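You operate a simulated robot arm through the tools that you are given. There is no shell and no other tool. Be economical: measure what you need, move in short steps, check, and stop when the job is done.

You are at the controls of a simulated robot arm. One attempt, no reset.

## Task
Take the yellow card case and put it on the yellow mat on the print cart. Then close the media drawer. Then take the teal card case and leave it on the yellow plaque. Then put the grey card case on top of the white battery pack. Keep to this order.
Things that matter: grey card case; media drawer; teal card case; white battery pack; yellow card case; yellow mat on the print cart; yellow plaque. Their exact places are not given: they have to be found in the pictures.

It is judged by the outcome, as a careful person would: the job done as asked, and still so three seconds after it is handed in. It fails if anything else is knocked over, pushed out of place, dropped, spilled or broken.

## Robot
A 6-joint arm with a two-finger parallel gripper on a trunk, on a base that drives. Base frame: it is fixed to the floor where the robot stands at the start and does not move with it; the origin is under the middle of the robot, x ahead of it, y to its left, z up. Units: mm, degrees, N and s.
Its first joint turns from -166.0 to 166.0 degrees. Places, roughly: media drawer [400, 100, 700]; yellow mat on the print cart [600, -400, 800]; yellow plaque [-1250, -500, 750]. Payload 4.1 kg.
The TCP is the grasp point between the finger pads, 23 mm short of the fingertips. In the tool frame z runs along the fingers and y along their closing line. Largest opening 94 mm; finger width 38, thickness 10; the body of the gripper, 54 by 96 mm, starts 39 mm behind the TCP.
Orientation is that of the tool frame in the base frame, as a unit quaternion [x, y, z, w]. With the fingers straight down and closing along the base's y, the tool's x points along the base's -x, its y along +y and its z along -z.

## Interface
- The arm moves only by the tool step_arm. Its argument "increments" is a list of rows, each an object (a shift or turn left out is 0, a gripper value left out holds the last) with "dp": the shift along the tool's x, y, z in mm, a list of three; "delta_rot": the turn, a rotation vector about the tool's x, y, z in degrees, a list of three. In form: [{"dp": [tx, ty, tz], "delta_rot": [rx, ry, rz]}, ...]. A call has 1 to 12 rows; each row is the pose to reach, as a shift and turn from the pose commanded when the call began, along the tool's axes at that moment. "fingers" is the finger opening in mm, from 0 to 94, set as the call begins (left out, the last holds). Rows are played at 5 a second. More than 50 mm and 8.6 degrees between two rows, or a gripper value outside its range, and nothing of the call is played. Where a pose cannot be reached the arm comes as near as it can. A force on the tool above 40 N (or 10 N above the force at the start of the call, whichever is more), or a blocked arm, ends the call early, and 0.2 s more pass. Each finger travels about 45 mm/s and halts on what it meets, pressing with about 32 N; the grip force reading is that of the motor and also rises with nothing between the fingers. The clock runs only during rows and for 0.2 s after the last one: add rows that repeat a pose to give the fingers time. It gives the time, the measured TCP pose, the force on the tool (base axes), the opening and the grip force at its end, in the units of the frame above (readings bear some noise), with the torque about the TCP (base axes, N m) and any sound that the robot's microphone picked up.
- Cameras (640 x 400 px; columns grow to the right, rows downward): "scene" is now at [19.1, 140.7, 1246.5]; the picture's right is [-0.32, -0.95, 0.00], its down [-0.63, 0.21, -0.75] and it looks along [0.71, -0.24, -0.66] (base axes); focal length 232 px, centre (320, 200). "wrist" rides on the gripper at [86, 16, -74] in the tool frame; the picture's right is [-0.18, 0.98, 0.00], its down [-0.58, -0.11, -0.81] and it looks along [-0.79, -0.15, 0.59] (tool axes); focal length 243 px, centre (320, 200).
- camera(camera): a new picture of that camera. No time passes.
- raise_lower(by): slides the trunk up (or, below 0, down) by that many mm; the arm and the scene camera ride with it, the base frame stays. It gives what a move gives, with no picture.
- drive_base(legs): drives the robot by 1 to 6 legs, each [ahead, turn to the left] in mm and degrees, along the robot's own axes; the way and the turn of a leg run together, so that a leg with both is an arc; at most 1500 mm and 180 degrees a leg. The arm and the cameras ride along, it lands a little off, and it stops where it bumps. It gives what a move gives.
- turn_head(pan, tilt): turns the head with the scene camera to pan (to the left, within 155 degrees either way) and tilt (down, from -29 to 69), counted from straight ahead of the robot. It gives what a move gives.
- probe_pixels(camera, pixels): for up to 12 pixels [column, row] of the newest picture of that camera ("zoom" is the newest enlarged one), the place [x, y, z] in the base frame of the surface seen there, good to about 3 mm. No time passes.
- close_up(camera, box): a new picture of the part [left, top, right, bottom] of that camera's present view, enlarged. No time passes.
- hand_in(): hands the job in; it is judged then, once.

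Go step by step. Measure first, check grasps and placings, and put right what went wrong. The budget is 110 turns and 90 pictures, counting those below and the enlarged ones. Unless the task says otherwise, let go and move clear before handing in, and close with one line.

The tools are called after "Emit:" as a command line: name --argument value ..., lists and objects as JSON in quotes. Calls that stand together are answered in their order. step_arm: Moves the arm, as the interface text tells. Its arguments: {"type":"object","properties":{"increments":{"type":"array"},"fingers":{"type":"number"}},"required":["increments"]} The other tools are called the same way: raise_lower (by) slides the trunk up or down; drive_base (legs) drives the base; turn_head (pan, tilt) turns the head that bears the scene camera; camera (camera) takes a picture; probe_pixels (camera, pixels) gives the place of the surface under pixels of a picture; close_up (camera, box) takes an enlarged picture of a part of a camera's view; hand_in () hands the job in.

At the start:

```text
time_s: 0.0
ee_pos: [466.8, -32.3, 1053.4]
tool_rot: [-0.001, 1.0, 0.0, 0.0]
contact_force: [0.6, 0.5, 0.5]
torque: [-0.02, 0.01, -0.03]
finger_gap: 94.1
grasp_force: 0.1
trunk travel left (down, up): [-205.0, 385.0]
robot x, y, heading: [-3.5, 1.1, 0.3]
head pan, tilt: [-18.8, 41.4]
```

scene: 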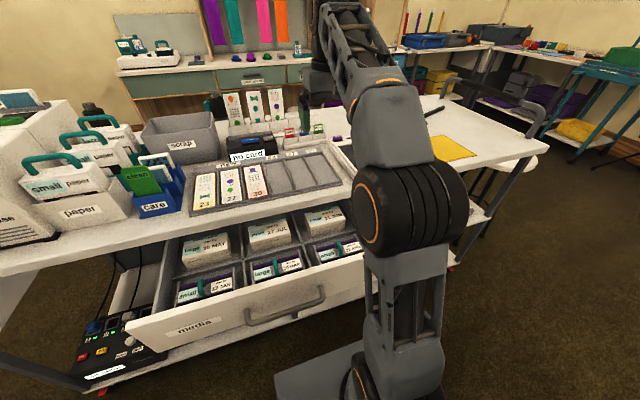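
wrist: 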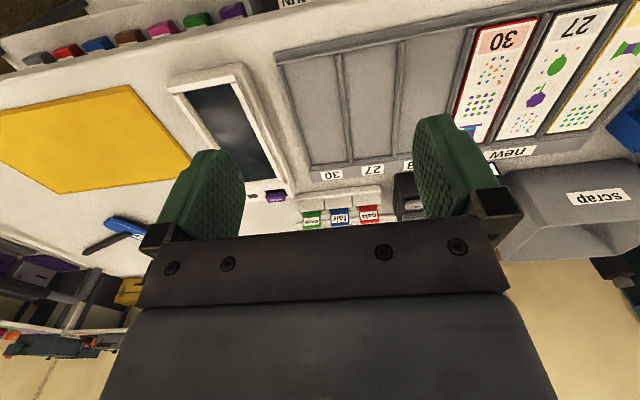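

The scene shows the open media drawer, the card boxes and a yellow mat near (450,147). I'll look closer for the yellow, teal and grey cases.

Emit:
close_up --camera "scene" --box '[150, 90, 390, 320]'

Emit:
close_up --camera "scene" --box '[0, 60, 200, 220]'

Emit:
close_up --camera "scene" --box '[380, 0, 640, 180]'

```text
1.74 times, centred on (270, 205) of scene
```

zoom: 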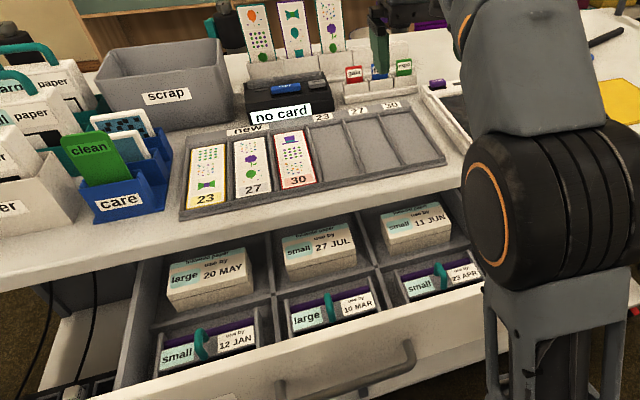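

```text
2.50 times, centred on (100, 140) of scene
```

zoom: 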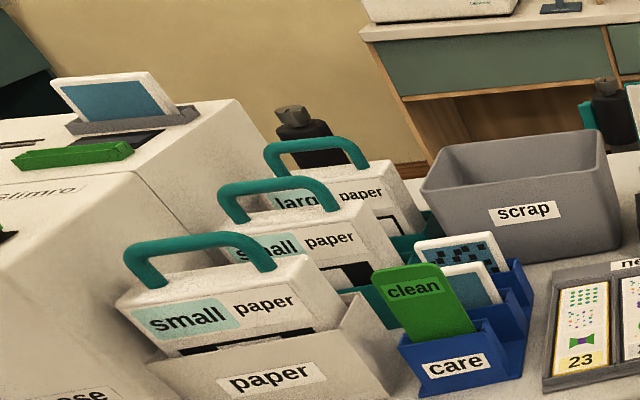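

```text
2.22 times, centred on (510, 90) of scene
```

zoom: 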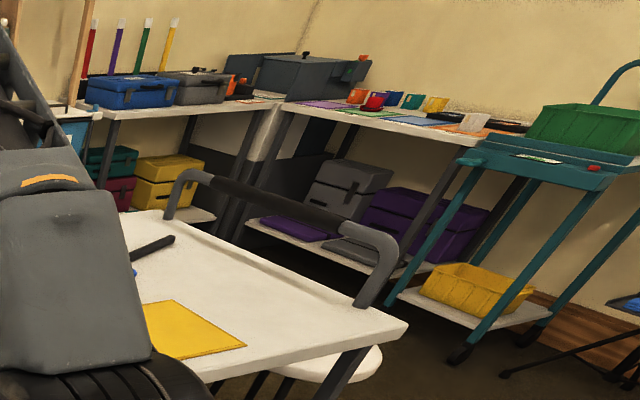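

No card cases identified yet; small coloured things stand on the far-right table at about (560,42). I'll pan the head around.

Emit:
turn_head --pan -75 --tilt 25

Emit:
camera --camera "scene"

Emit:
turn_head --pan -150 --tilt 25

Emit:
camera --camera "scene"

Emit:
turn_head --pan 140 --tilt 25

Emit:
camera --camera "scene"

Emit:
turn_head --pan 65 --tilt 25

Emit:
camera --camera "scene"

```text
time_s: 1.2
ee_pos: [466.7, -33.9, 1052.0]
tool_rot: [0.0, 1.0, 0.0, 0.0]
contact_force: [-0.8, -0.2, 0.2]
torque: [-0.01, 0.01, 0.0]
finger_gap: 94.0
grasp_force: 0.1
trunk travel left (down, up): [-205.0, 385.0]
robot x, y, heading: [0.6, -0.4, -0.2]
head pan, tilt: [-75.0, 25.0]
```

```text
84 pictures are left
```

scene: 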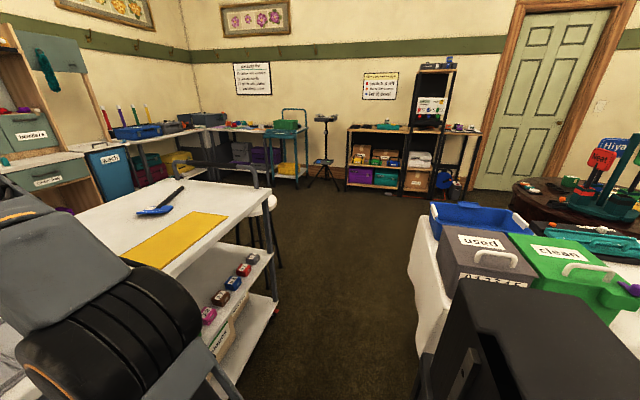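

```text
time_s: 2.7
ee_pos: [466.3, -33.1, 1052.8]
tool_rot: [0.0, 1.0, 0.0, 0.0]
contact_force: [-0.3, 0.3, -0.2]
torque: [0.02, 0.03, 0.01]
finger_gap: 93.9
grasp_force: 0.0
trunk travel left (down, up): [-205.0, 385.0]
robot x, y, heading: [-2.2, 2.2, -0.2]
head pan, tilt: [-150.0, 25.0]
```

```text
83 pictures are left
```

scene: 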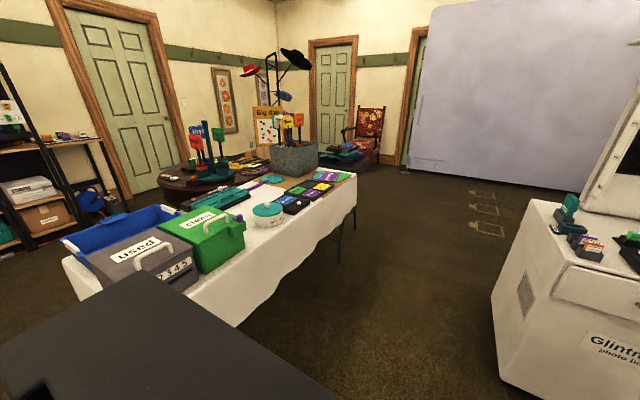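

```text
time_s: 6.7
ee_pos: [465.9, -33.6, 1052.8]
tool_rot: [0.0, 1.0, 0.0, -0.001]
contact_force: [-0.2, 0.8, -0.7]
torque: [-0.04, 0.01, 0.02]
finger_gap: 93.9
grasp_force: 0.1
trunk travel left (down, up): [-205.0, 385.0]
robot x, y, heading: [-2.7, -1.9, -0.1]
head pan, tilt: [140.0, 25.0]
```

```text
82 pictures are left
```

scene: 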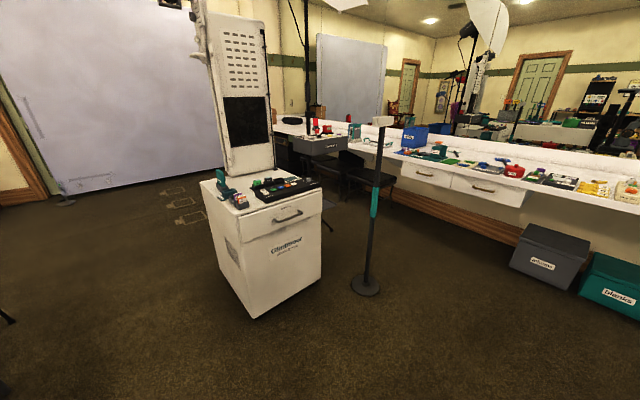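

```text
time_s: 8.2
ee_pos: [466.4, -32.7, 1054.0]
tool_rot: [0.001, 1.0, 0.0, 0.0]
contact_force: [0.2, 0.2, -0.9]
torque: [0.01, 0.01, 0.01]
finger_gap: 93.8
grasp_force: 0.0
trunk travel left (down, up): [-205.0, 385.0]
robot x, y, heading: [-2.7, 2.2, -0.0]
head pan, tilt: [65.0, 25.0]
```

```text
81 pictures are left
```

scene: 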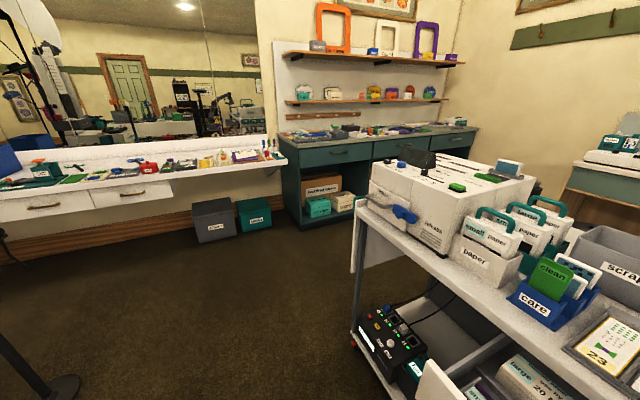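

Possible cases: small coloured blocks on the cart's lower shelf (205–245,270–315 in the pan −75 picture) and on the cloth table at pan −150 around (300,195). I'll zoom into both.

Emit:
turn_head --pan -150 --tilt 25

Emit:
close_up --camera "scene" --box '[200, 130, 370, 236]'

Emit:
close_up --camera "scene" --box '[520, 180, 640, 280]'

Emit:
turn_head --pan -65 --tilt 45

Emit:
camera --camera "scene"

```text
time_s: 11.3
ee_pos: [466.6, -32.6, 1053.9]
tool_rot: [0.0, 1.0, 0.001, 0.0]
contact_force: [-0.2, 0.0, -0.5]
torque: [0.0, 0.0, 0.02]
finger_gap: 93.9
grasp_force: 0.0
trunk travel left (down, up): [-205.0, 385.0]
robot x, y, heading: [-1.0, 1.7, 0.3]
head pan, tilt: [-150.0, 25.0]
```

```text
3.76 times, centred on (285, 183) of scene
```

zoom: 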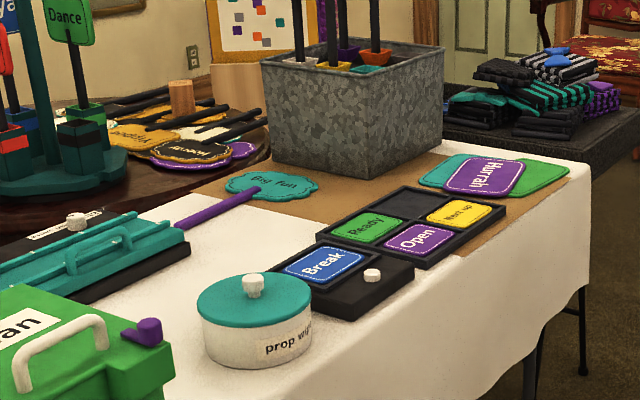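

```text
4.00 times, centred on (580, 230) of scene
```

zoom: 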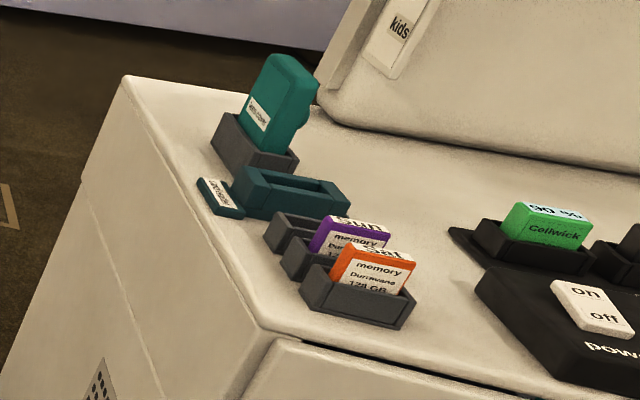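

```text
time_s: 12.8
ee_pos: [466.0, -32.8, 1054.0]
tool_rot: [0.0, 1.0, 0.0, -0.001]
contact_force: [-0.6, 0.4, 0.1]
torque: [-0.04, -0.01, 0.03]
finger_gap: 93.8
grasp_force: 0.0
trunk travel left (down, up): [-205.0, 385.0]
robot x, y, heading: [3.9, -1.9, -0.0]
head pan, tilt: [-65.0, 45.0]
```

```text
78 pictures are left
```

scene: 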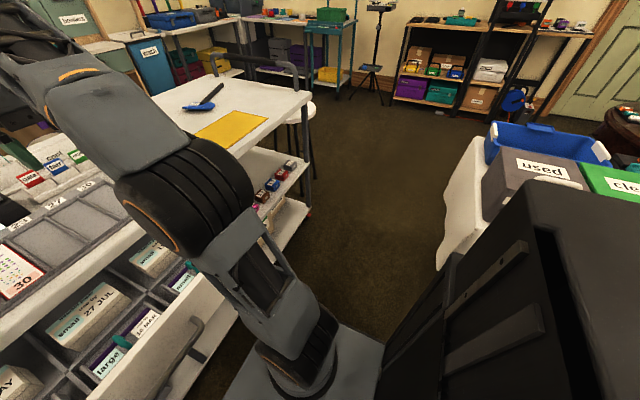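

The booth cart holds a teal block and a green battery; the yellow plaque seems to be the "Next up" one. I'll zoom around for the remaining items.

Emit:
turn_head --pan -65 --tilt 15

Emit:
close_up --camera "scene" --box '[140, 100, 340, 225]'

Emit:
close_up --camera "scene" --box '[380, 80, 640, 240]'

Emit:
turn_head --pan 150 --tilt 25

Emit:
close_up --camera "scene" --box '[230, 150, 390, 250]'

Emit:
turn_head --pan 85 --tilt 25

Emit:
close_up --camera "scene" --box '[130, 120, 420, 220]'

Emit:
close_up --camera "scene" --box '[370, 60, 600, 200]'

```text
time_s: 13.8
ee_pos: [467.0, -33.3, 1052.2]
tool_rot: [0.0, 1.0, 0.0, -0.001]
contact_force: [0.5, 0.0, 0.6]
torque: [-0.02, 0.04, -0.01]
finger_gap: 94.2
grasp_force: 0.1
trunk travel left (down, up): [-205.0, 385.0]
robot x, y, heading: [3.1, 2.8, -0.0]
head pan, tilt: [-65.0, 15.0]
```

```text
3.20 times, centred on (240, 162) of scene
```

zoom: 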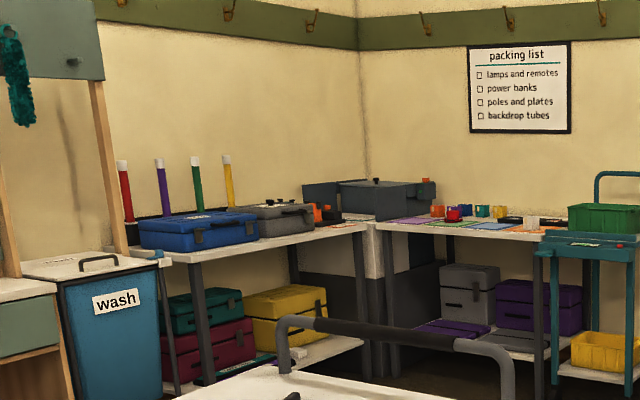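

```text
2.46 times, centred on (510, 160) of scene
```

zoom: 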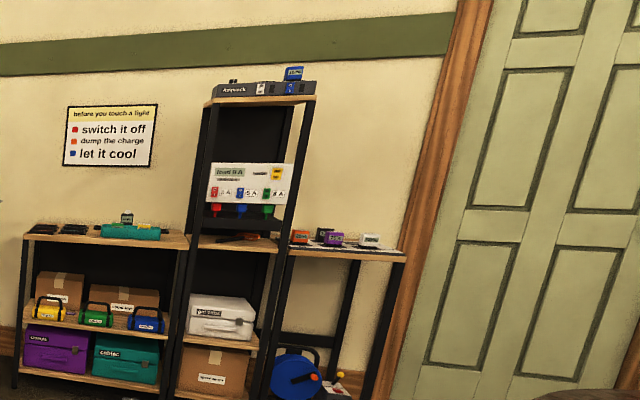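

```text
time_s: 16.9
ee_pos: [466.4, -34.0, 1054.2]
tool_rot: [0.0, 1.0, 0.0, 0.0]
contact_force: [-0.2, 0.0, 0.0]
torque: [-0.02, -0.01, 0.02]
finger_gap: 93.9
grasp_force: 0.1
trunk travel left (down, up): [-205.0, 385.0]
robot x, y, heading: [0.1, -4.8, -0.2]
head pan, tilt: [150.0, 25.0]
```

```text
4.00 times, centred on (310, 200) of scene
```

zoom: 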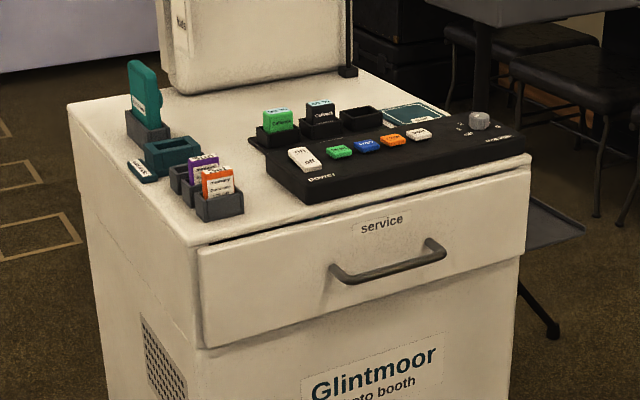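

```text
time_s: 18.3
ee_pos: [466.8, -32.8, 1053.9]
tool_rot: [0.001, 1.0, 0.0, 0.0]
contact_force: [0.6, 0.2, 0.5]
torque: [-0.02, 0.01, 0.01]
finger_gap: 94.2
grasp_force: 0.1
trunk travel left (down, up): [-205.0, 385.0]
robot x, y, heading: [-0.6, -0.1, 0.2]
head pan, tilt: [85.0, 25.0]
```

```text
2.21 times, centred on (275, 170) of scene
```

zoom: 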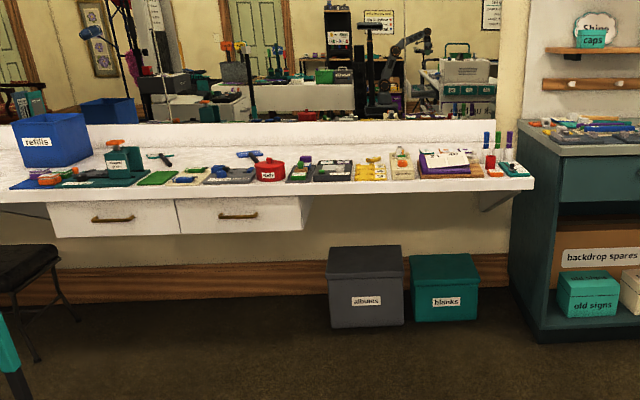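

```text
2.78 times, centred on (485, 130) of scene
```

zoom: 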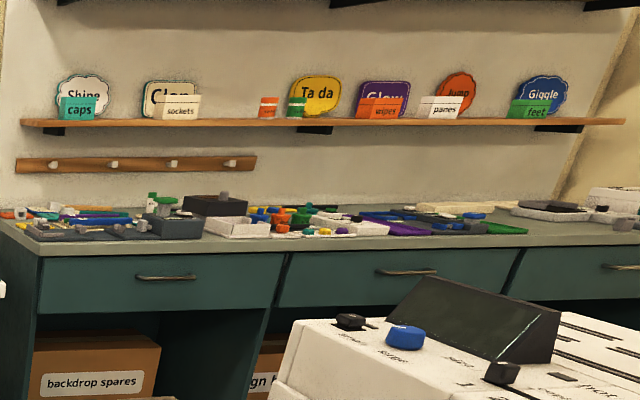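

Now tighter zooms at the far tables and the print cart's shelf.

Emit:
turn_head --pan -65 --tilt 15

Emit:
close_up --camera "scene" --box '[255, 155, 345, 211]'

Emit:
close_up --camera "scene" --box '[385, 150, 555, 256]'

Emit:
turn_head --pan -75 --tilt 45

Emit:
close_up --camera "scene" --box '[190, 120, 400, 260]'

```text
time_s: 20.6
ee_pos: [464.7, -33.5, 1053.5]
tool_rot: [0.0, 1.0, 0.0, 0.0]
contact_force: [0.7, -0.3, 0.6]
torque: [0.0, -0.01, -0.01]
finger_gap: 94.1
grasp_force: 0.0
trunk travel left (down, up): [-205.0, 385.0]
robot x, y, heading: [2.3, 0.6, 0.0]
head pan, tilt: [-65.0, 15.0]
```

```text
7.11 times, centred on (300, 183) of scene
```

zoom: 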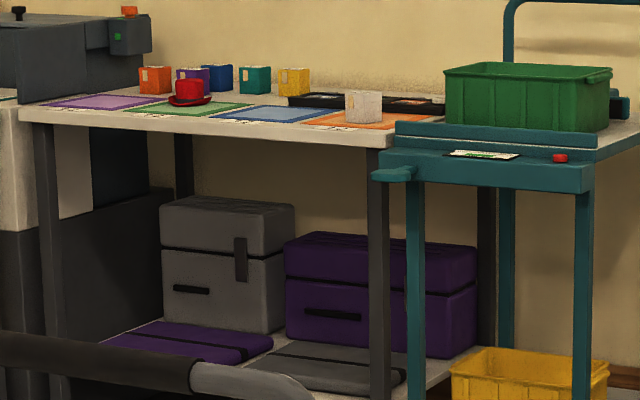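

```text
3.76 times, centred on (470, 203) of scene
```

zoom: 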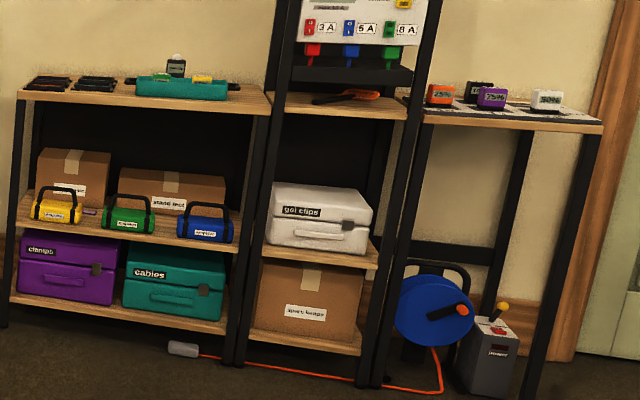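

```text
time_s: 21.6
ee_pos: [466.5, -34.5, 1052.8]
tool_rot: [0.0, 1.0, 0.0, 0.0]
contact_force: [1.0, 0.2, -0.2]
torque: [0.02, -0.02, 0.03]
finger_gap: 94.0
grasp_force: 0.0
trunk travel left (down, up): [-205.0, 385.0]
robot x, y, heading: [-1.7, -2.0, -0.2]
head pan, tilt: [-75.0, 45.0]
```

```text
2.86 times, centred on (295, 190) of scene
```

zoom: 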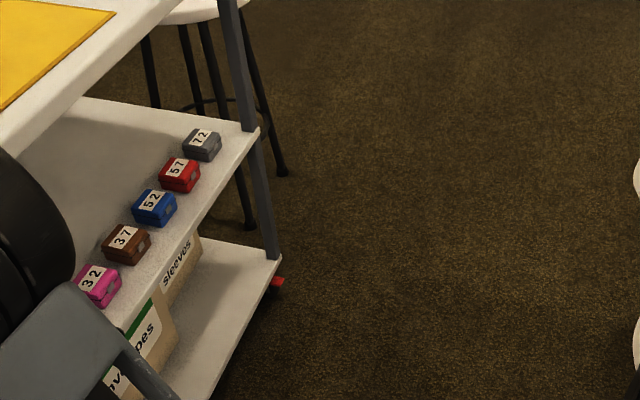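

The card cases are the small numbered blocks: pink 32, brown 37, blue 52, red 57, grey 72 on the print cart's shelf. The white battery pack is probably on the charging table by the door. Now I'll look for yellow and teal cases on the back table.

Emit:
turn_head --pan 10 --tilt 20

Emit:
camera --camera "scene"

Emit:
close_up --camera "scene" --box '[190, 60, 460, 230]'

Emit:
close_up --camera "wrist" --box '[0, 0, 400, 250]'

```text
time_s: 23.1
ee_pos: [466.9, -32.6, 1053.7]
tool_rot: [0.0, 1.0, 0.0, 0.0]
contact_force: [-0.3, 0.2, 0.1]
torque: [0.01, 0.01, 0.0]
finger_gap: 94.1
grasp_force: 0.1
trunk travel left (down, up): [-205.0, 385.0]
robot x, y, heading: [-0.3, 6.4, -0.2]
head pan, tilt: [10.0, 20.0]
```

```text
69 pictures are left
```

scene: 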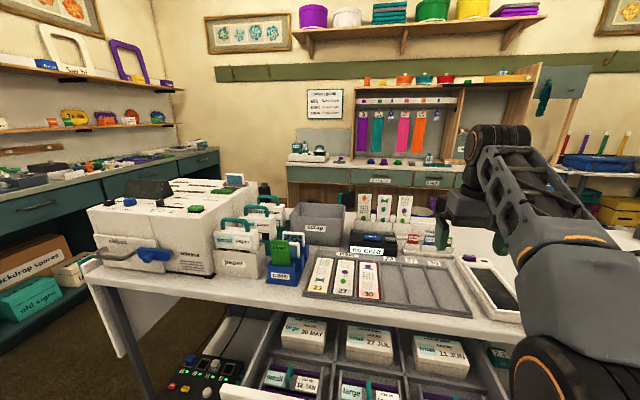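

```text
2.35 times, centred on (325, 145) of scene
```

zoom: 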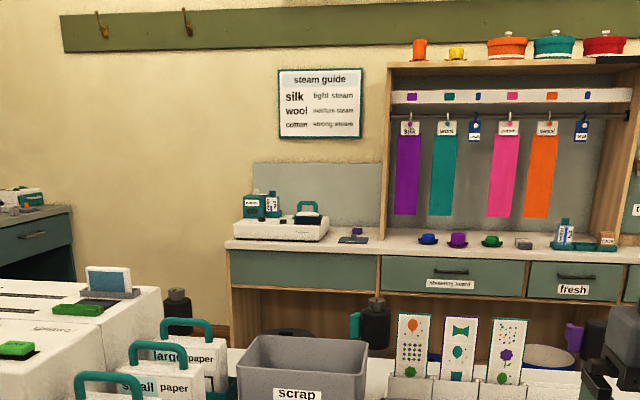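

```text
1.60 times, centred on (200, 125) of wrist
```

zoom: 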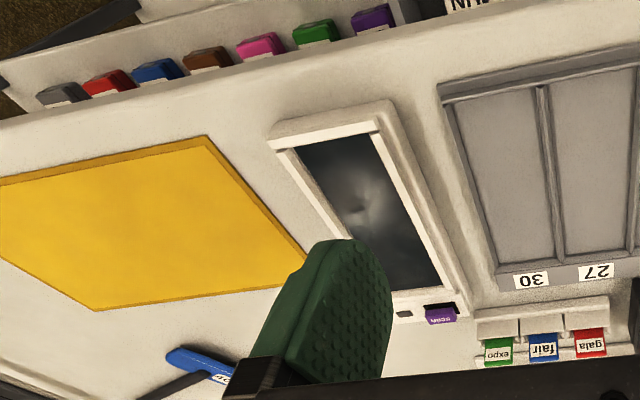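

The wrist view shows a row on the lower shelf: grey, red, blue, brown, pink, green, purple. I'll probe these and look for more of the row to the left.

Emit:
probe_pixels --camera "zoom" --pixels '[[62, 92], [107, 80], [157, 70], [207, 58], [260, 44], [314, 32], [372, 18], [90, 200], [205, 140], [305, 262], [95, 308], [5, 185]]'

Emit:
close_up --camera "wrist" --box '[200, 0, 640, 275]'

Emit:
turn_head --pan -20 --tilt 65

Emit:
camera --camera "scene"

```text
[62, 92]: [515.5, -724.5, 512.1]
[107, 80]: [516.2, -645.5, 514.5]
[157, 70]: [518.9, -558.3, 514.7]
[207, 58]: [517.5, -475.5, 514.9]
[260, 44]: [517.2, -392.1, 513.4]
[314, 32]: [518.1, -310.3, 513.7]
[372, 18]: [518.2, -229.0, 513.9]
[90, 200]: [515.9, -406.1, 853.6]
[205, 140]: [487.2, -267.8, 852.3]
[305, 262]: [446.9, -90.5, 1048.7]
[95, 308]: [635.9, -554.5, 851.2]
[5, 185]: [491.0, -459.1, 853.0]
```

```text
1.45 times, centred on (420, 138) of wrist
```

zoom: 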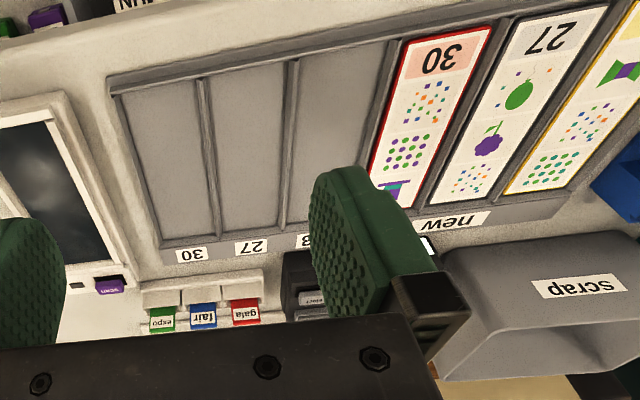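

```text
time_s: 24.3
ee_pos: [465.3, -33.7, 1052.8]
tool_rot: [0.0, 1.0, 0.001, 0.001]
contact_force: [0.1, -0.1, 1.0]
torque: [-0.02, 0.03, 0.02]
finger_gap: 93.8
grasp_force: 0.0
trunk travel left (down, up): [-205.0, 385.0]
robot x, y, heading: [0.0, 1.0, -0.1]
head pan, tilt: [-20.0, 65.0]
```

```text
65 pictures are left
```

scene: 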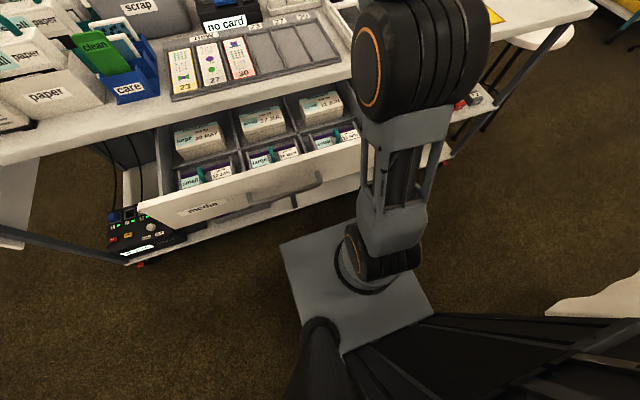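

Cases lie on a shelf at z≈480–512, x≈518, spaced 82 mm from y=−229 (purple) to −725 (grey); more may be hidden behind the drawer. I'll probe the drawer and nearby geometry before driving to see the shelf.

Emit:
probe_pixels --camera "scene" --pixels '[[143, 205], [283, 198], [335, 185], [320, 165], [355, 133], [20, 155], [345, 82], [590, 15], [445, 160], [470, 98], [360, 235], [600, 310]]'

Emit:
turn_head --pan -75 --tilt 25

Emit:
camera --camera "scene"

Emit:
probe_pixels --camera "scene" --pixels '[[418, 215], [437, 270], [430, 330], [520, 290], [440, 240], [350, 300], [275, 200], [400, 160], [470, 160], [340, 200], [265, 175], [440, 395]]'

```text
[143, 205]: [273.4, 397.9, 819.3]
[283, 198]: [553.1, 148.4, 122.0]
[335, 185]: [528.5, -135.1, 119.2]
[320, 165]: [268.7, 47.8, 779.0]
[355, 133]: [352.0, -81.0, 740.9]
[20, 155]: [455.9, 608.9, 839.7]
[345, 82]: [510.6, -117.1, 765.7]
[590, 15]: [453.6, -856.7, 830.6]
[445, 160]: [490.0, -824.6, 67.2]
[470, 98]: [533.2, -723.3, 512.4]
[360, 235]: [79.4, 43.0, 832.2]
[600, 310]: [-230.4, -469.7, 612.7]
```

```text
time_s: 25.5
ee_pos: [465.5, -33.2, 1053.9]
tool_rot: [0.0, 1.0, 0.0, 0.0]
contact_force: [0.4, -0.2, -0.2]
torque: [0.0, 0.01, 0.01]
finger_gap: 94.0
grasp_force: 0.0
trunk travel left (down, up): [-205.0, 385.0]
robot x, y, heading: [-3.6, -0.0, 0.1]
head pan, tilt: [-75.0, 25.0]
```

```text
64 pictures are left
```

scene: 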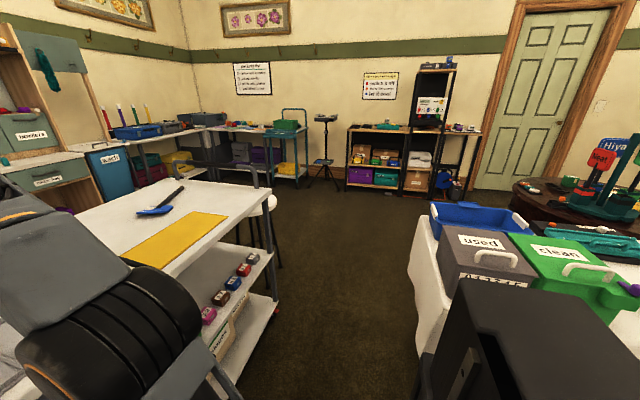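

```text
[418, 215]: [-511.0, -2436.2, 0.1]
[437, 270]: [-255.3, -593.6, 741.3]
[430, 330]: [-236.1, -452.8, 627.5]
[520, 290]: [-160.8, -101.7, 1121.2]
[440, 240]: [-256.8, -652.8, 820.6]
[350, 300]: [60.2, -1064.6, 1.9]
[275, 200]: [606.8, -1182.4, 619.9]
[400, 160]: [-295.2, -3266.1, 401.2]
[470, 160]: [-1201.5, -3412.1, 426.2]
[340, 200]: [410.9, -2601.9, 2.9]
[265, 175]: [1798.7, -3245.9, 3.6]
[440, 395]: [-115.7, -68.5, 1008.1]
```

Corridor between cart (drawer front x≈269) and cloth table (corner ≈(−236,−452)) is about 690 wide. I'll check the base footprint before turning.

Emit:
turn_head --pan -30 --tilt 69

Emit:
camera --camera "scene"

Emit:
probe_pixels --camera "scene" --pixels '[[238, 275], [325, 225], [400, 275], [260, 310], [240, 170], [160, 170], [395, 170], [360, 255]]'

```text
time_s: 26.6
ee_pos: [466.9, -34.2, 1053.1]
tool_rot: [0.001, 1.0, 0.0, 0.001]
contact_force: [-0.7, 0.1, 0.4]
torque: [-0.01, 0.0, 0.0]
finger_gap: 94.1
grasp_force: 0.1
trunk travel left (down, up): [-205.0, 385.0]
robot x, y, heading: [-0.8, -2.2, -0.2]
head pan, tilt: [-30.0, 68.8]
```

```text
63 pictures are left
```

scene: 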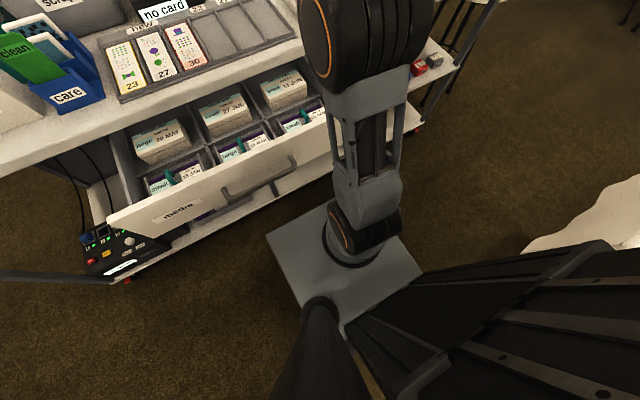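

```text
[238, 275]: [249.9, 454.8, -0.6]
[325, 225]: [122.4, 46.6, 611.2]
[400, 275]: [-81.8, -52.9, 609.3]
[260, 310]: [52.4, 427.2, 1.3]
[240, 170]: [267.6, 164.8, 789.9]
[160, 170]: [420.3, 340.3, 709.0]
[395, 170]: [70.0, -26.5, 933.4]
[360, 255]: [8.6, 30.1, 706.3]
```

The arm mount is a small plate at z≈611 that won't touch the drawer in turning. I'll turn right 90° and drive 350 along the corridor, then look at the shelf.

Emit:
drive_base --legs '[[0, -90], [400, 0]]'

Emit:
turn_head --pan 110 --tilt 40

Emit:
raise_lower --by -200

Emit:
camera --camera "scene"

```text
time_s: 33.0
ee_pos: [-50.9, -869.1, 1052.7]
tool_rot: [0.715, 0.699, 0.0, 0.0]
contact_force: [-0.3, -0.2, 0.5]
torque: [-0.05, -0.02, 0.02]
finger_gap: 94.1
grasp_force: 0.0
trunk travel left (down, up): [-205.0, 385.0]
robot x, y, heading: [-12.6, -404.0, -91.4]
head pan, tilt: [-30.0, 68.8]
```

```text
time_s: 35.2
ee_pos: [-50.7, -869.9, 1053.2]
tool_rot: [0.715, 0.699, 0.0, 0.0]
contact_force: [0.2, 0.1, -0.6]
torque: [-0.02, 0.02, 0.01]
finger_gap: 94.0
grasp_force: 0.0
trunk travel left (down, up): [-205.0, 385.0]
robot x, y, heading: [-10.1, -402.3, -91.2]
head pan, tilt: [110.0, 40.0]
```

```text
time_s: 37.4
ee_pos: [-51.5, -869.5, 853.1]
tool_rot: [0.715, 0.699, 0.0, 0.0]
contact_force: [0.3, -0.4, 0.2]
torque: [-0.02, 0.02, -0.03]
finger_gap: 94.0
grasp_force: 0.1
trunk travel left (down, up): [-5.0, 585.0]
robot x, y, heading: [-9.5, -402.0, -91.5]
head pan, tilt: [110.0, 40.0]
```

```text
62 pictures are left
```

scene: 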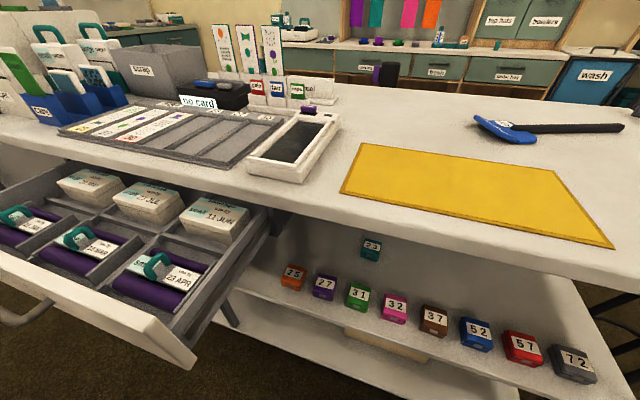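

Now I see teal 23 at (371,245) set back on the shelf, grey 72 at (573,362) and a front row, but no yellow. I'll zoom and probe the shelf.

Emit:
close_up --camera "scene" --box '[200, 200, 460, 360]'

Emit:
probe_pixels --camera "scene" --pixels '[[371, 243], [370, 255], [573, 352], [575, 372], [293, 270], [570, 390], [470, 260], [545, 235], [360, 145], [555, 172], [610, 243], [345, 190]]'

Emit:
turn_head --pan 135 --tilt 45

Emit:
camera --camera "scene"

```text
2.46 times, centred on (330, 280) of scene
```

zoom: 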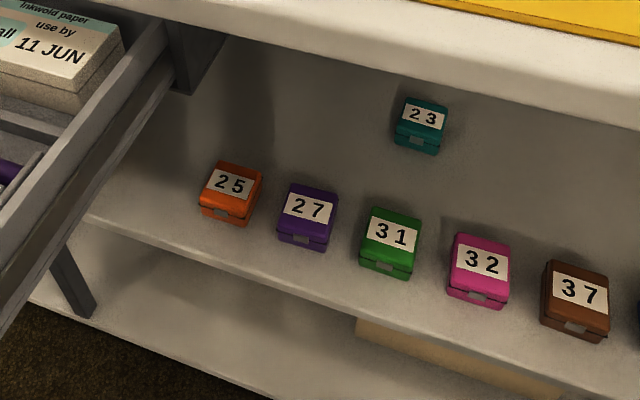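

```text
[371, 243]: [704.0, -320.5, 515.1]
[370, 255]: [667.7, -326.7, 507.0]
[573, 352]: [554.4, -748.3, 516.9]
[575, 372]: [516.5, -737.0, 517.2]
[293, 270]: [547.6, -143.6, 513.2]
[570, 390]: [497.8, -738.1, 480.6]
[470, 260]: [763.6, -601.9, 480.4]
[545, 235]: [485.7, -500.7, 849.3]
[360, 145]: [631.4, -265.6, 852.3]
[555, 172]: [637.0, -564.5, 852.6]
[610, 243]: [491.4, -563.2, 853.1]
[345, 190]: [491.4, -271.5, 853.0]
```

```text
time_s: 38.3
ee_pos: [-52.2, -869.5, 853.0]
tool_rot: [0.716, 0.699, 0.0, -0.001]
contact_force: [-0.4, -0.2, -0.3]
torque: [-0.02, 0.0, 0.03]
finger_gap: 94.2
grasp_force: 0.1
trunk travel left (down, up): [-5.0, 585.0]
robot x, y, heading: [-6.8, -404.6, -91.3]
head pan, tilt: [135.0, 45.0]
```

```text
60 pictures are left
```

scene: 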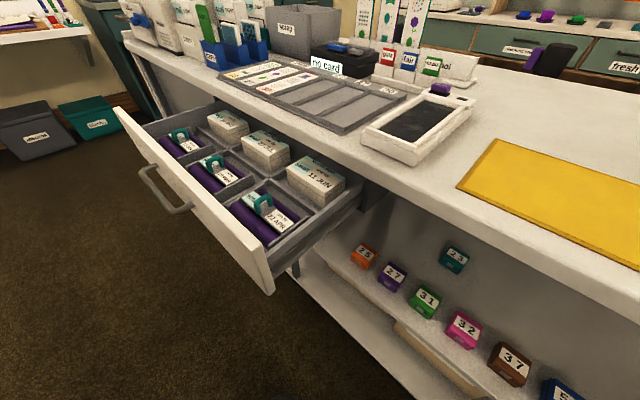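

No yellow case is visible on the shelf outside the part hidden by the drawer, so I'll swing the arm to the cart side and use the wrist camera to peer under the drawer.

Emit:
step_arm --increments '[{"dp": [18, 28, 4], "delta_rot": [-3.89, 6.1, 3.89]}, {"dp": [37, 55, 9], "delta_rot": [-7.77, 12.2, 7.77]}, {"dp": [55, 83, 13], "delta_rot": [-11.66, 18.29, 11.66]}, {"dp": [73, 111, 18], "delta_rot": [-15.54, 24.39, 15.54]}, {"dp": [92, 138, 22], "delta_rot": [-19.43, 30.49, 19.43]}, {"dp": [110, 166, 27], "delta_rot": [-23.32, 36.59, 23.32]}, {"dp": [128, 194, 31], "delta_rot": [-27.2, 42.69, 27.2]}, {"dp": [147, 221, 35], "delta_rot": [-31.09, 48.78, 31.09]}, {"dp": [165, 249, 40], "delta_rot": [-34.97, 54.88, 34.97]}, {"dp": [183, 277, 44], "delta_rot": [-38.86, 60.98, 38.86]}, {"dp": [202, 304, 49], "delta_rot": [-42.75, 67.08, 42.75]}, {"dp": [220, 332, 53], "delta_rot": [-46.63, 73.18, 46.63]}]'

```text
time_s: 40.9
ee_pos: [286.3, -655.5, 802.4]
tool_rot: [0.717, 0.199, 0.654, -0.138]
contact_force: [0.2, 0.1, -1.5]
torque: [0.0, 0.01, 0.02]
finger_gap: 94.1
grasp_force: 0.1
out of reach, approached as far as the arm can: row 1, 2, 3, 4, 5, 6, 7
trunk travel left (down, up): [-5.0, 585.0]
robot x, y, heading: [-4.6, -407.2, -91.4]
head pan, tilt: [135.0, 45.0]
```

Orientation is near horizontal facing +x with left yaw. Now move down to shelf height and take a wrist picture.

Emit:
step_arm --increments '[{"dp": [-23, -32, 18]}, {"dp": [-46, -65, 35]}, {"dp": [-69, -97, 53]}, {"dp": [-92, -129, 71]}, {"dp": [-115, -162, 88]}, {"dp": [-138, -194, 106]}]'

Emit:
camera --camera "wrist"

```text
time_s: 42.3
ee_pos: [340.5, -490.5, 683.8]
tool_rot: [0.717, 0.2, 0.653, -0.138]
contact_force: [0.2, -0.2, -0.1]
torque: [0.01, 0.0, 0.01]
finger_gap: 94.0
grasp_force: 0.0
out of reach, approached as far as the arm can: row 4, 5, 6
trunk travel left (down, up): [-5.0, 585.0]
robot x, y, heading: [-5.9, -406.7, -91.2]
head pan, tilt: [135.0, 45.0]
```

```text
59 pictures are left
```

wrist: 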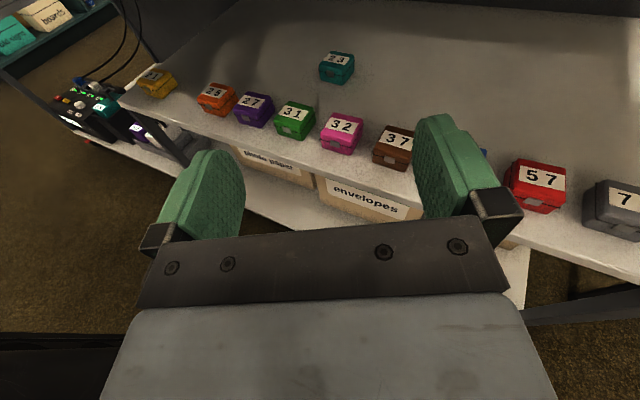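

The yellow case is at (157,83), under the open drawer. I'll probe it and the shelf.

Emit:
probe_pixels --camera "wrist" --pixels '[[152, 77], [163, 90], [172, 76], [143, 82], [213, 93], [335, 58], [338, 76], [130, 97], [340, 165], [400, 170], [540, 176], [614, 202]]'

Emit:
close_up --camera "wrist" --box '[110, 40, 380, 160]'

```text
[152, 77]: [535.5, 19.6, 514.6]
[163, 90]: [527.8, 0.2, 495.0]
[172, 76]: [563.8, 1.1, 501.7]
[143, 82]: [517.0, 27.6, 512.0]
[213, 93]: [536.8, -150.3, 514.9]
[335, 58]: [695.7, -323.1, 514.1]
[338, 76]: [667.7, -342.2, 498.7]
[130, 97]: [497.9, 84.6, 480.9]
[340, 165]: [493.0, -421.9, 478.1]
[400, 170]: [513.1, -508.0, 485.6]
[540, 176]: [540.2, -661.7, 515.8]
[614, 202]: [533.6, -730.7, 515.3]
```

```text
2.37 times, centred on (245, 100) of wrist
```

zoom: 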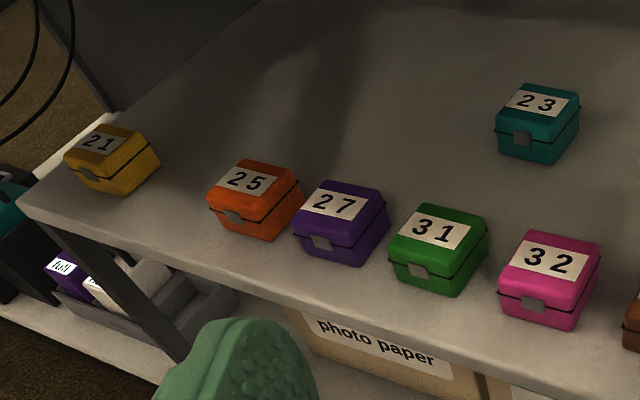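

Yellow 21 sits around (537,15). I'll measure its orientation, and the drawer underside in view from the scene camera.

Emit:
probe_pixels --camera "zoom" --pixels '[[72, 154], [94, 128], [148, 146], [113, 166], [114, 190], [154, 164], [216, 190], [258, 207], [290, 184], [508, 124], [555, 140], [574, 106]]'

Emit:
turn_head --pan 130 --tilt 50

Emit:
close_up --camera "scene" --box '[90, 100, 430, 310]'

```text
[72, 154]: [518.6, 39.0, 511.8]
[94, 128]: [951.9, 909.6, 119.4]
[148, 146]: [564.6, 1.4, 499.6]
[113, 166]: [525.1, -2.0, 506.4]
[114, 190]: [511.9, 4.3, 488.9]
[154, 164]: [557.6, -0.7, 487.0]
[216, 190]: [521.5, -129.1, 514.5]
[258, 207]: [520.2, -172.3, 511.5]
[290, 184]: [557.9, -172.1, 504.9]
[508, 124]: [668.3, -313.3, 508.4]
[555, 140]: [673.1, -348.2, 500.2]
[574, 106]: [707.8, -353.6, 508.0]
```

```text
time_s: 43.0
ee_pos: [340.6, -493.0, 685.2]
tool_rot: [0.717, 0.2, 0.653, -0.138]
contact_force: [-0.4, -0.5, 0.2]
torque: [-0.02, -0.01, 0.0]
finger_gap: 94.1
grasp_force: 0.0
trunk travel left (down, up): [-5.0, 585.0]
robot x, y, heading: [-9.1, -404.2, -91.4]
head pan, tilt: [130.0, 50.0]
```

```text
1.88 times, centred on (260, 205) of scene
```

zoom: 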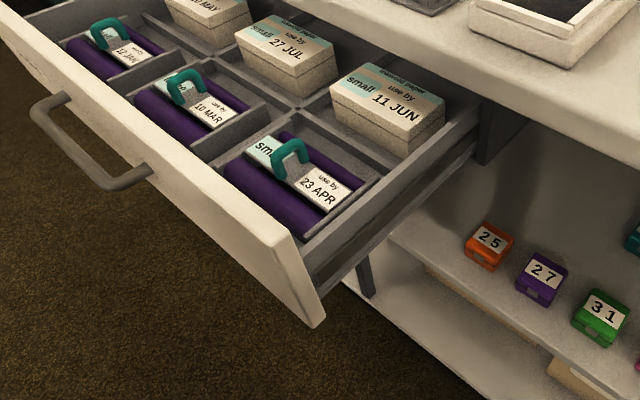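

Cases are about 44 mm wide, axis-aligned; yellow centre ≈(538,20). Check the drawer's bottom edge height.

Emit:
probe_pixels --camera "zoom" --pixels '[[313, 320], [300, 275], [280, 235], [330, 285], [420, 210], [465, 165], [500, 140], [130, 182], [60, 100]]'

Emit:
drive_base --legs '[[-130, 0]]'

```text
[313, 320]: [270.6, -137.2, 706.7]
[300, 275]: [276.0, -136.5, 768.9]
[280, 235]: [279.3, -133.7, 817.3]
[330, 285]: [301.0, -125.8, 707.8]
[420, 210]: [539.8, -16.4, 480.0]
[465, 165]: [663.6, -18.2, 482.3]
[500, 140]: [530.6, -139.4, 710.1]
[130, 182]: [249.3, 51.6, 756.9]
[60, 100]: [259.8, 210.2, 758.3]
```

```text
time_s: 44.2
ee_pos: [343.6, -359.3, 684.7]
tool_rot: [0.717, 0.202, 0.653, -0.139]
contact_force: [0.6, -0.1, 0.7]
torque: [0.0, -0.01, -0.02]
finger_gap: 94.1
grasp_force: 0.0
trunk travel left (down, up): [-5.0, 585.0]
robot x, y, heading: [-6.1, -272.3, -91.5]
head pan, tilt: [130.0, 50.0]
```

Drawer spans y −137 to ~400, bottom at z≈706. I'll grip yellow from the right side (fingers pointing +y, tilted 30° down, closing along x), so the arm stays out from under the drawer. First drive ahead again and reorient.

Emit:
drive_base --legs '[[180, 0]]'

Emit:
step_arm --increments '[{"dp": [0, 0, 0], "delta_rot": [7.52, -2.44, -2.04]}, {"dp": [0, 0, 0], "delta_rot": [15.05, -4.87, -4.07]}, {"dp": [0, 0, 0], "delta_rot": [22.6, -7.3, -6.1]}, {"dp": [0, 0, 0], "delta_rot": [30.1, -9.75, -8.15]}, {"dp": [0, 0, 0], "delta_rot": [37.6, -12.2, -10.2]}, {"dp": [0, 0, 0], "delta_rot": [45.15, -14.6, -12.2]}, {"dp": [0, 0, 0], "delta_rot": [52.7, -17.1, -14.3]}, {"dp": [0, 0, 0], "delta_rot": [60.2, -19.5, -16.3]}]'

```text
time_s: 45.8
ee_pos: [340.0, -541.3, 683.7]
tool_rot: [0.718, 0.201, 0.652, -0.138]
contact_force: [-0.5, 0.5, -0.4]
torque: [0.0, -0.04, 0.03]
finger_gap: 93.8
grasp_force: 0.0
trunk travel left (down, up): [-5.0, 585.0]
robot x, y, heading: [-12.3, -456.9, -91.3]
head pan, tilt: [130.0, 50.0]
```

```text
time_s: 47.5
ee_pos: [339.6, -541.3, 682.2]
tool_rot: [0.613, 0.613, 0.351, -0.353]
contact_force: [-0.7, 0.7, 0.0]
torque: [-0.01, 0.03, 0.0]
finger_gap: 94.0
grasp_force: 0.0
trunk travel left (down, up): [-5.0, 585.0]
robot x, y, heading: [-8.0, -453.7, -91.4]
head pan, tilt: [130.0, 50.0]
```

Orientation is as intended. Lower, then move in under the tabletop towards the yellow case.

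Emit:
step_arm --increments '[{"dp": [-25, 0, 38]}, {"dp": [-50, 0, 76]}, {"dp": [-36, 25, 104]}, {"dp": [-21, 50, 132]}, {"dp": [-7, 74, 159]}, {"dp": [8, 99, 187]}, {"dp": [22, 124, 215]}, {"dp": [37, 149, 243]}, {"dp": [51, 173, 270]}, {"dp": [66, 198, 298]}]'

Emit:
camera --camera "wrist"

Emit:
turn_head --pan 115 --tilt 45

Emit:
camera --camera "scene"

```text
time_s: 49.8
ee_pos: [537.1, -247.4, 591.6]
tool_rot: [0.614, 0.612, 0.353, -0.352]
contact_force: [-0.8, -0.6, -0.3]
torque: [-0.03, 0.02, 0.0]
finger_gap: 94.2
grasp_force: 0.0
trunk travel left (down, up): [-5.0, 585.0]
robot x, y, heading: [-7.3, -451.6, -91.1]
head pan, tilt: [130.0, 50.0]
```

```text
56 pictures are left
```

wrist: 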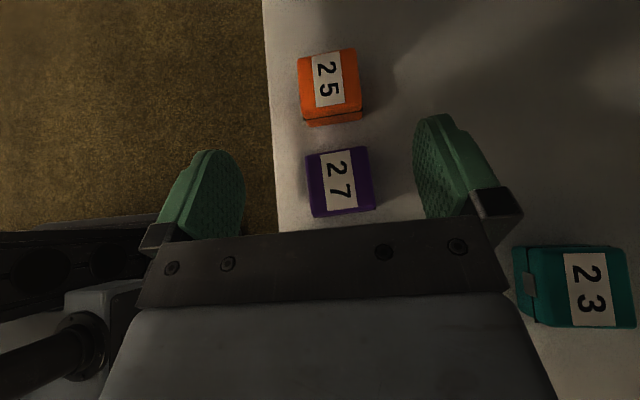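

```text
time_s: 50.5
ee_pos: [536.8, -248.3, 590.0]
tool_rot: [0.614, 0.611, 0.353, -0.352]
contact_force: [-1.1, 0.2, 0.4]
torque: [-0.01, 0.01, -0.02]
finger_gap: 93.7
grasp_force: 0.0
trunk travel left (down, up): [-5.0, 585.0]
robot x, y, heading: [-3.5, -452.6, -91.2]
head pan, tilt: [115.0, 45.0]
```

```text
55 pictures are left
```

scene: 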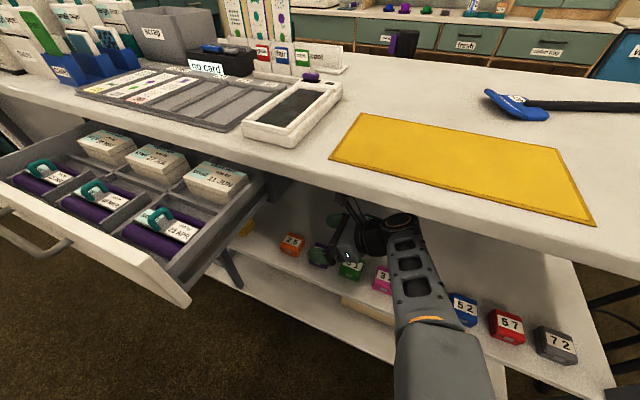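

Clear passage, with the case row centred between the fingers. Continue to the pre-grasp point.

Emit:
step_arm --increments '[{"dp": [15, 0, 39]}, {"dp": [29, 1, 78]}, {"dp": [44, 1, 117]}, {"dp": [58, 1, 156]}]'

Emit:
camera --camera "wrist"

Emit:
probe_pixels --camera "wrist" --pixels '[[330, 120], [330, 80], [305, 100], [355, 100], [330, 150]]'

```text
time_s: 51.5
ee_pos: [571.8, -163.3, 570.4]
tool_rot: [0.639, 0.583, 0.373, -0.334]
contact_force: [0.0, -0.8, -0.5]
torque: [0.0, 0.05, 0.03]
finger_gap: 93.9
grasp_force: 0.1
trunk travel left (down, up): [-5.0, 585.0]
robot x, y, heading: [-7.2, -452.3, -91.2]
head pan, tilt: [115.0, 45.0]
stopped in row 4: the force on the tool passed its limit (the readings are from after the stop); the commanded pose is now the measured one
```

```text
54 pictures are left
```

wrist: 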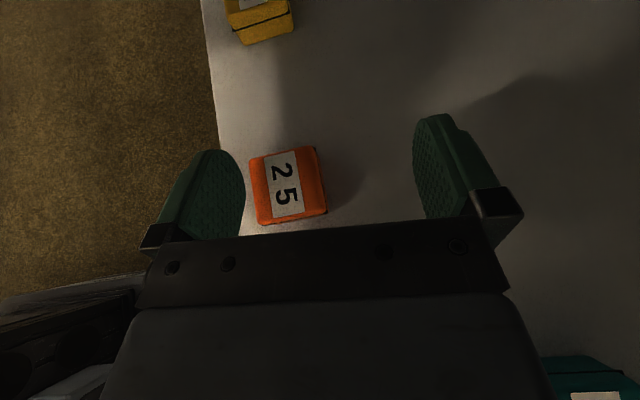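

```text
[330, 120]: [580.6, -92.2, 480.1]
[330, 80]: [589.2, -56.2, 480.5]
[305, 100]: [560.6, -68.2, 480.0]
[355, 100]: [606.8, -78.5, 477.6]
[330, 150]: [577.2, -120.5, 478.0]
```

The arm was blocked and pushed sideways by 34 mm. I'll look where it touches.

Emit:
turn_head --pan 110 --tilt 52

Emit:
camera --camera "scene"

```text
time_s: 52.1
ee_pos: [572.5, -162.6, 570.4]
tool_rot: [0.64, 0.584, 0.371, -0.334]
contact_force: [-1.3, 1.6, 1.0]
torque: [0.0, 0.03, -0.01]
finger_gap: 94.0
grasp_force: 0.1
trunk travel left (down, up): [-5.0, 585.0]
robot x, y, heading: [-11.8, -454.3, -91.4]
head pan, tilt: [110.0, 52.0]
```

```text
53 pictures are left
```

scene: 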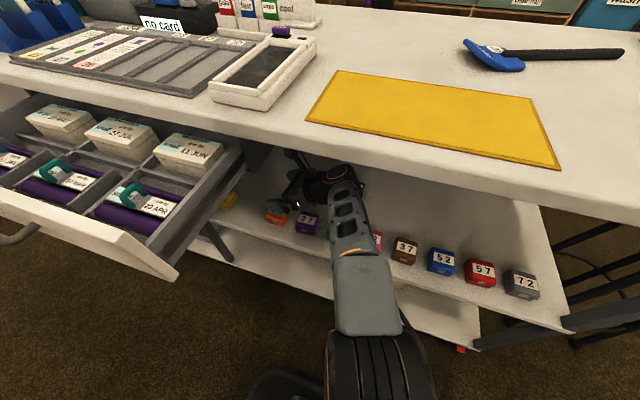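

Emit:
close_up --camera "scene" --box '[220, 130, 420, 260]'

Emit:
probe_pixels --camera "zoom" --pixels '[[400, 200], [420, 330], [335, 180], [360, 140], [250, 90], [210, 60], [330, 105], [500, 130]]'

```text
3.08 times, centred on (320, 195) of scene
```

zoom: 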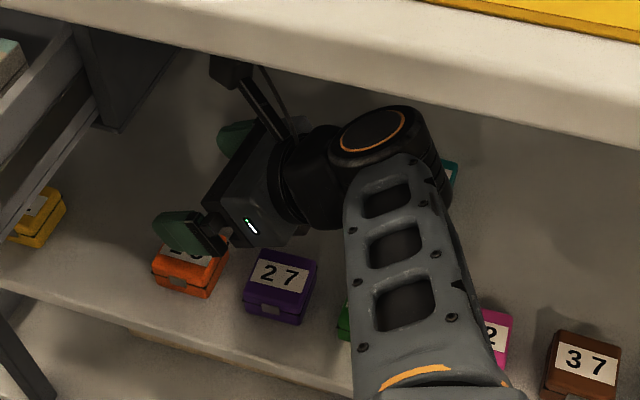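

```text
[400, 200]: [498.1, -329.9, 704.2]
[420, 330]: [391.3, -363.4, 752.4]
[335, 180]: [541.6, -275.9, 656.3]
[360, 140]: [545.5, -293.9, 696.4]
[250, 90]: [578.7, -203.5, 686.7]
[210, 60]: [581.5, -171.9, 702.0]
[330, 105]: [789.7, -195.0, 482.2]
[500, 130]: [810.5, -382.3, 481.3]
```

The stalked wrist camera (top z≈702) is running into the drawer cabinet side. I'll back off, straighten, and approach lower, straddling the orange and purple cases.

Emit:
step_arm --increments '[{"dp": [-25, -13, -38], "delta_rot": [2.3, 0, -1.3]}, {"dp": [-49, -27, -75], "delta_rot": [4.6, 0, -2.7]}, {"dp": [-49, -27, -75], "delta_rot": [4.6, 0, -2.7]}]'

Emit:
camera --camera "wrist"

```text
time_s: 52.9
ee_pos: [535.1, -246.5, 563.0]
tool_rot: [0.61, 0.615, 0.354, -0.352]
contact_force: [0.2, 0.3, 0.1]
torque: [0.0, 0.02, -0.04]
finger_gap: 93.9
grasp_force: 0.1
trunk travel left (down, up): [-5.0, 585.0]
robot x, y, heading: [-10.1, -451.7, -91.4]
head pan, tilt: [110.0, 52.0]
```

```text
51 pictures are left
```

wrist: 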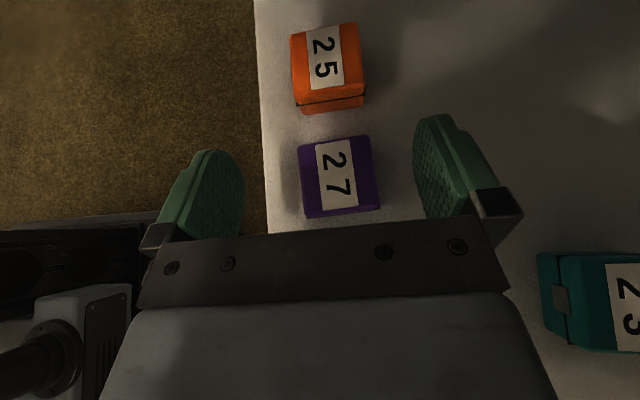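

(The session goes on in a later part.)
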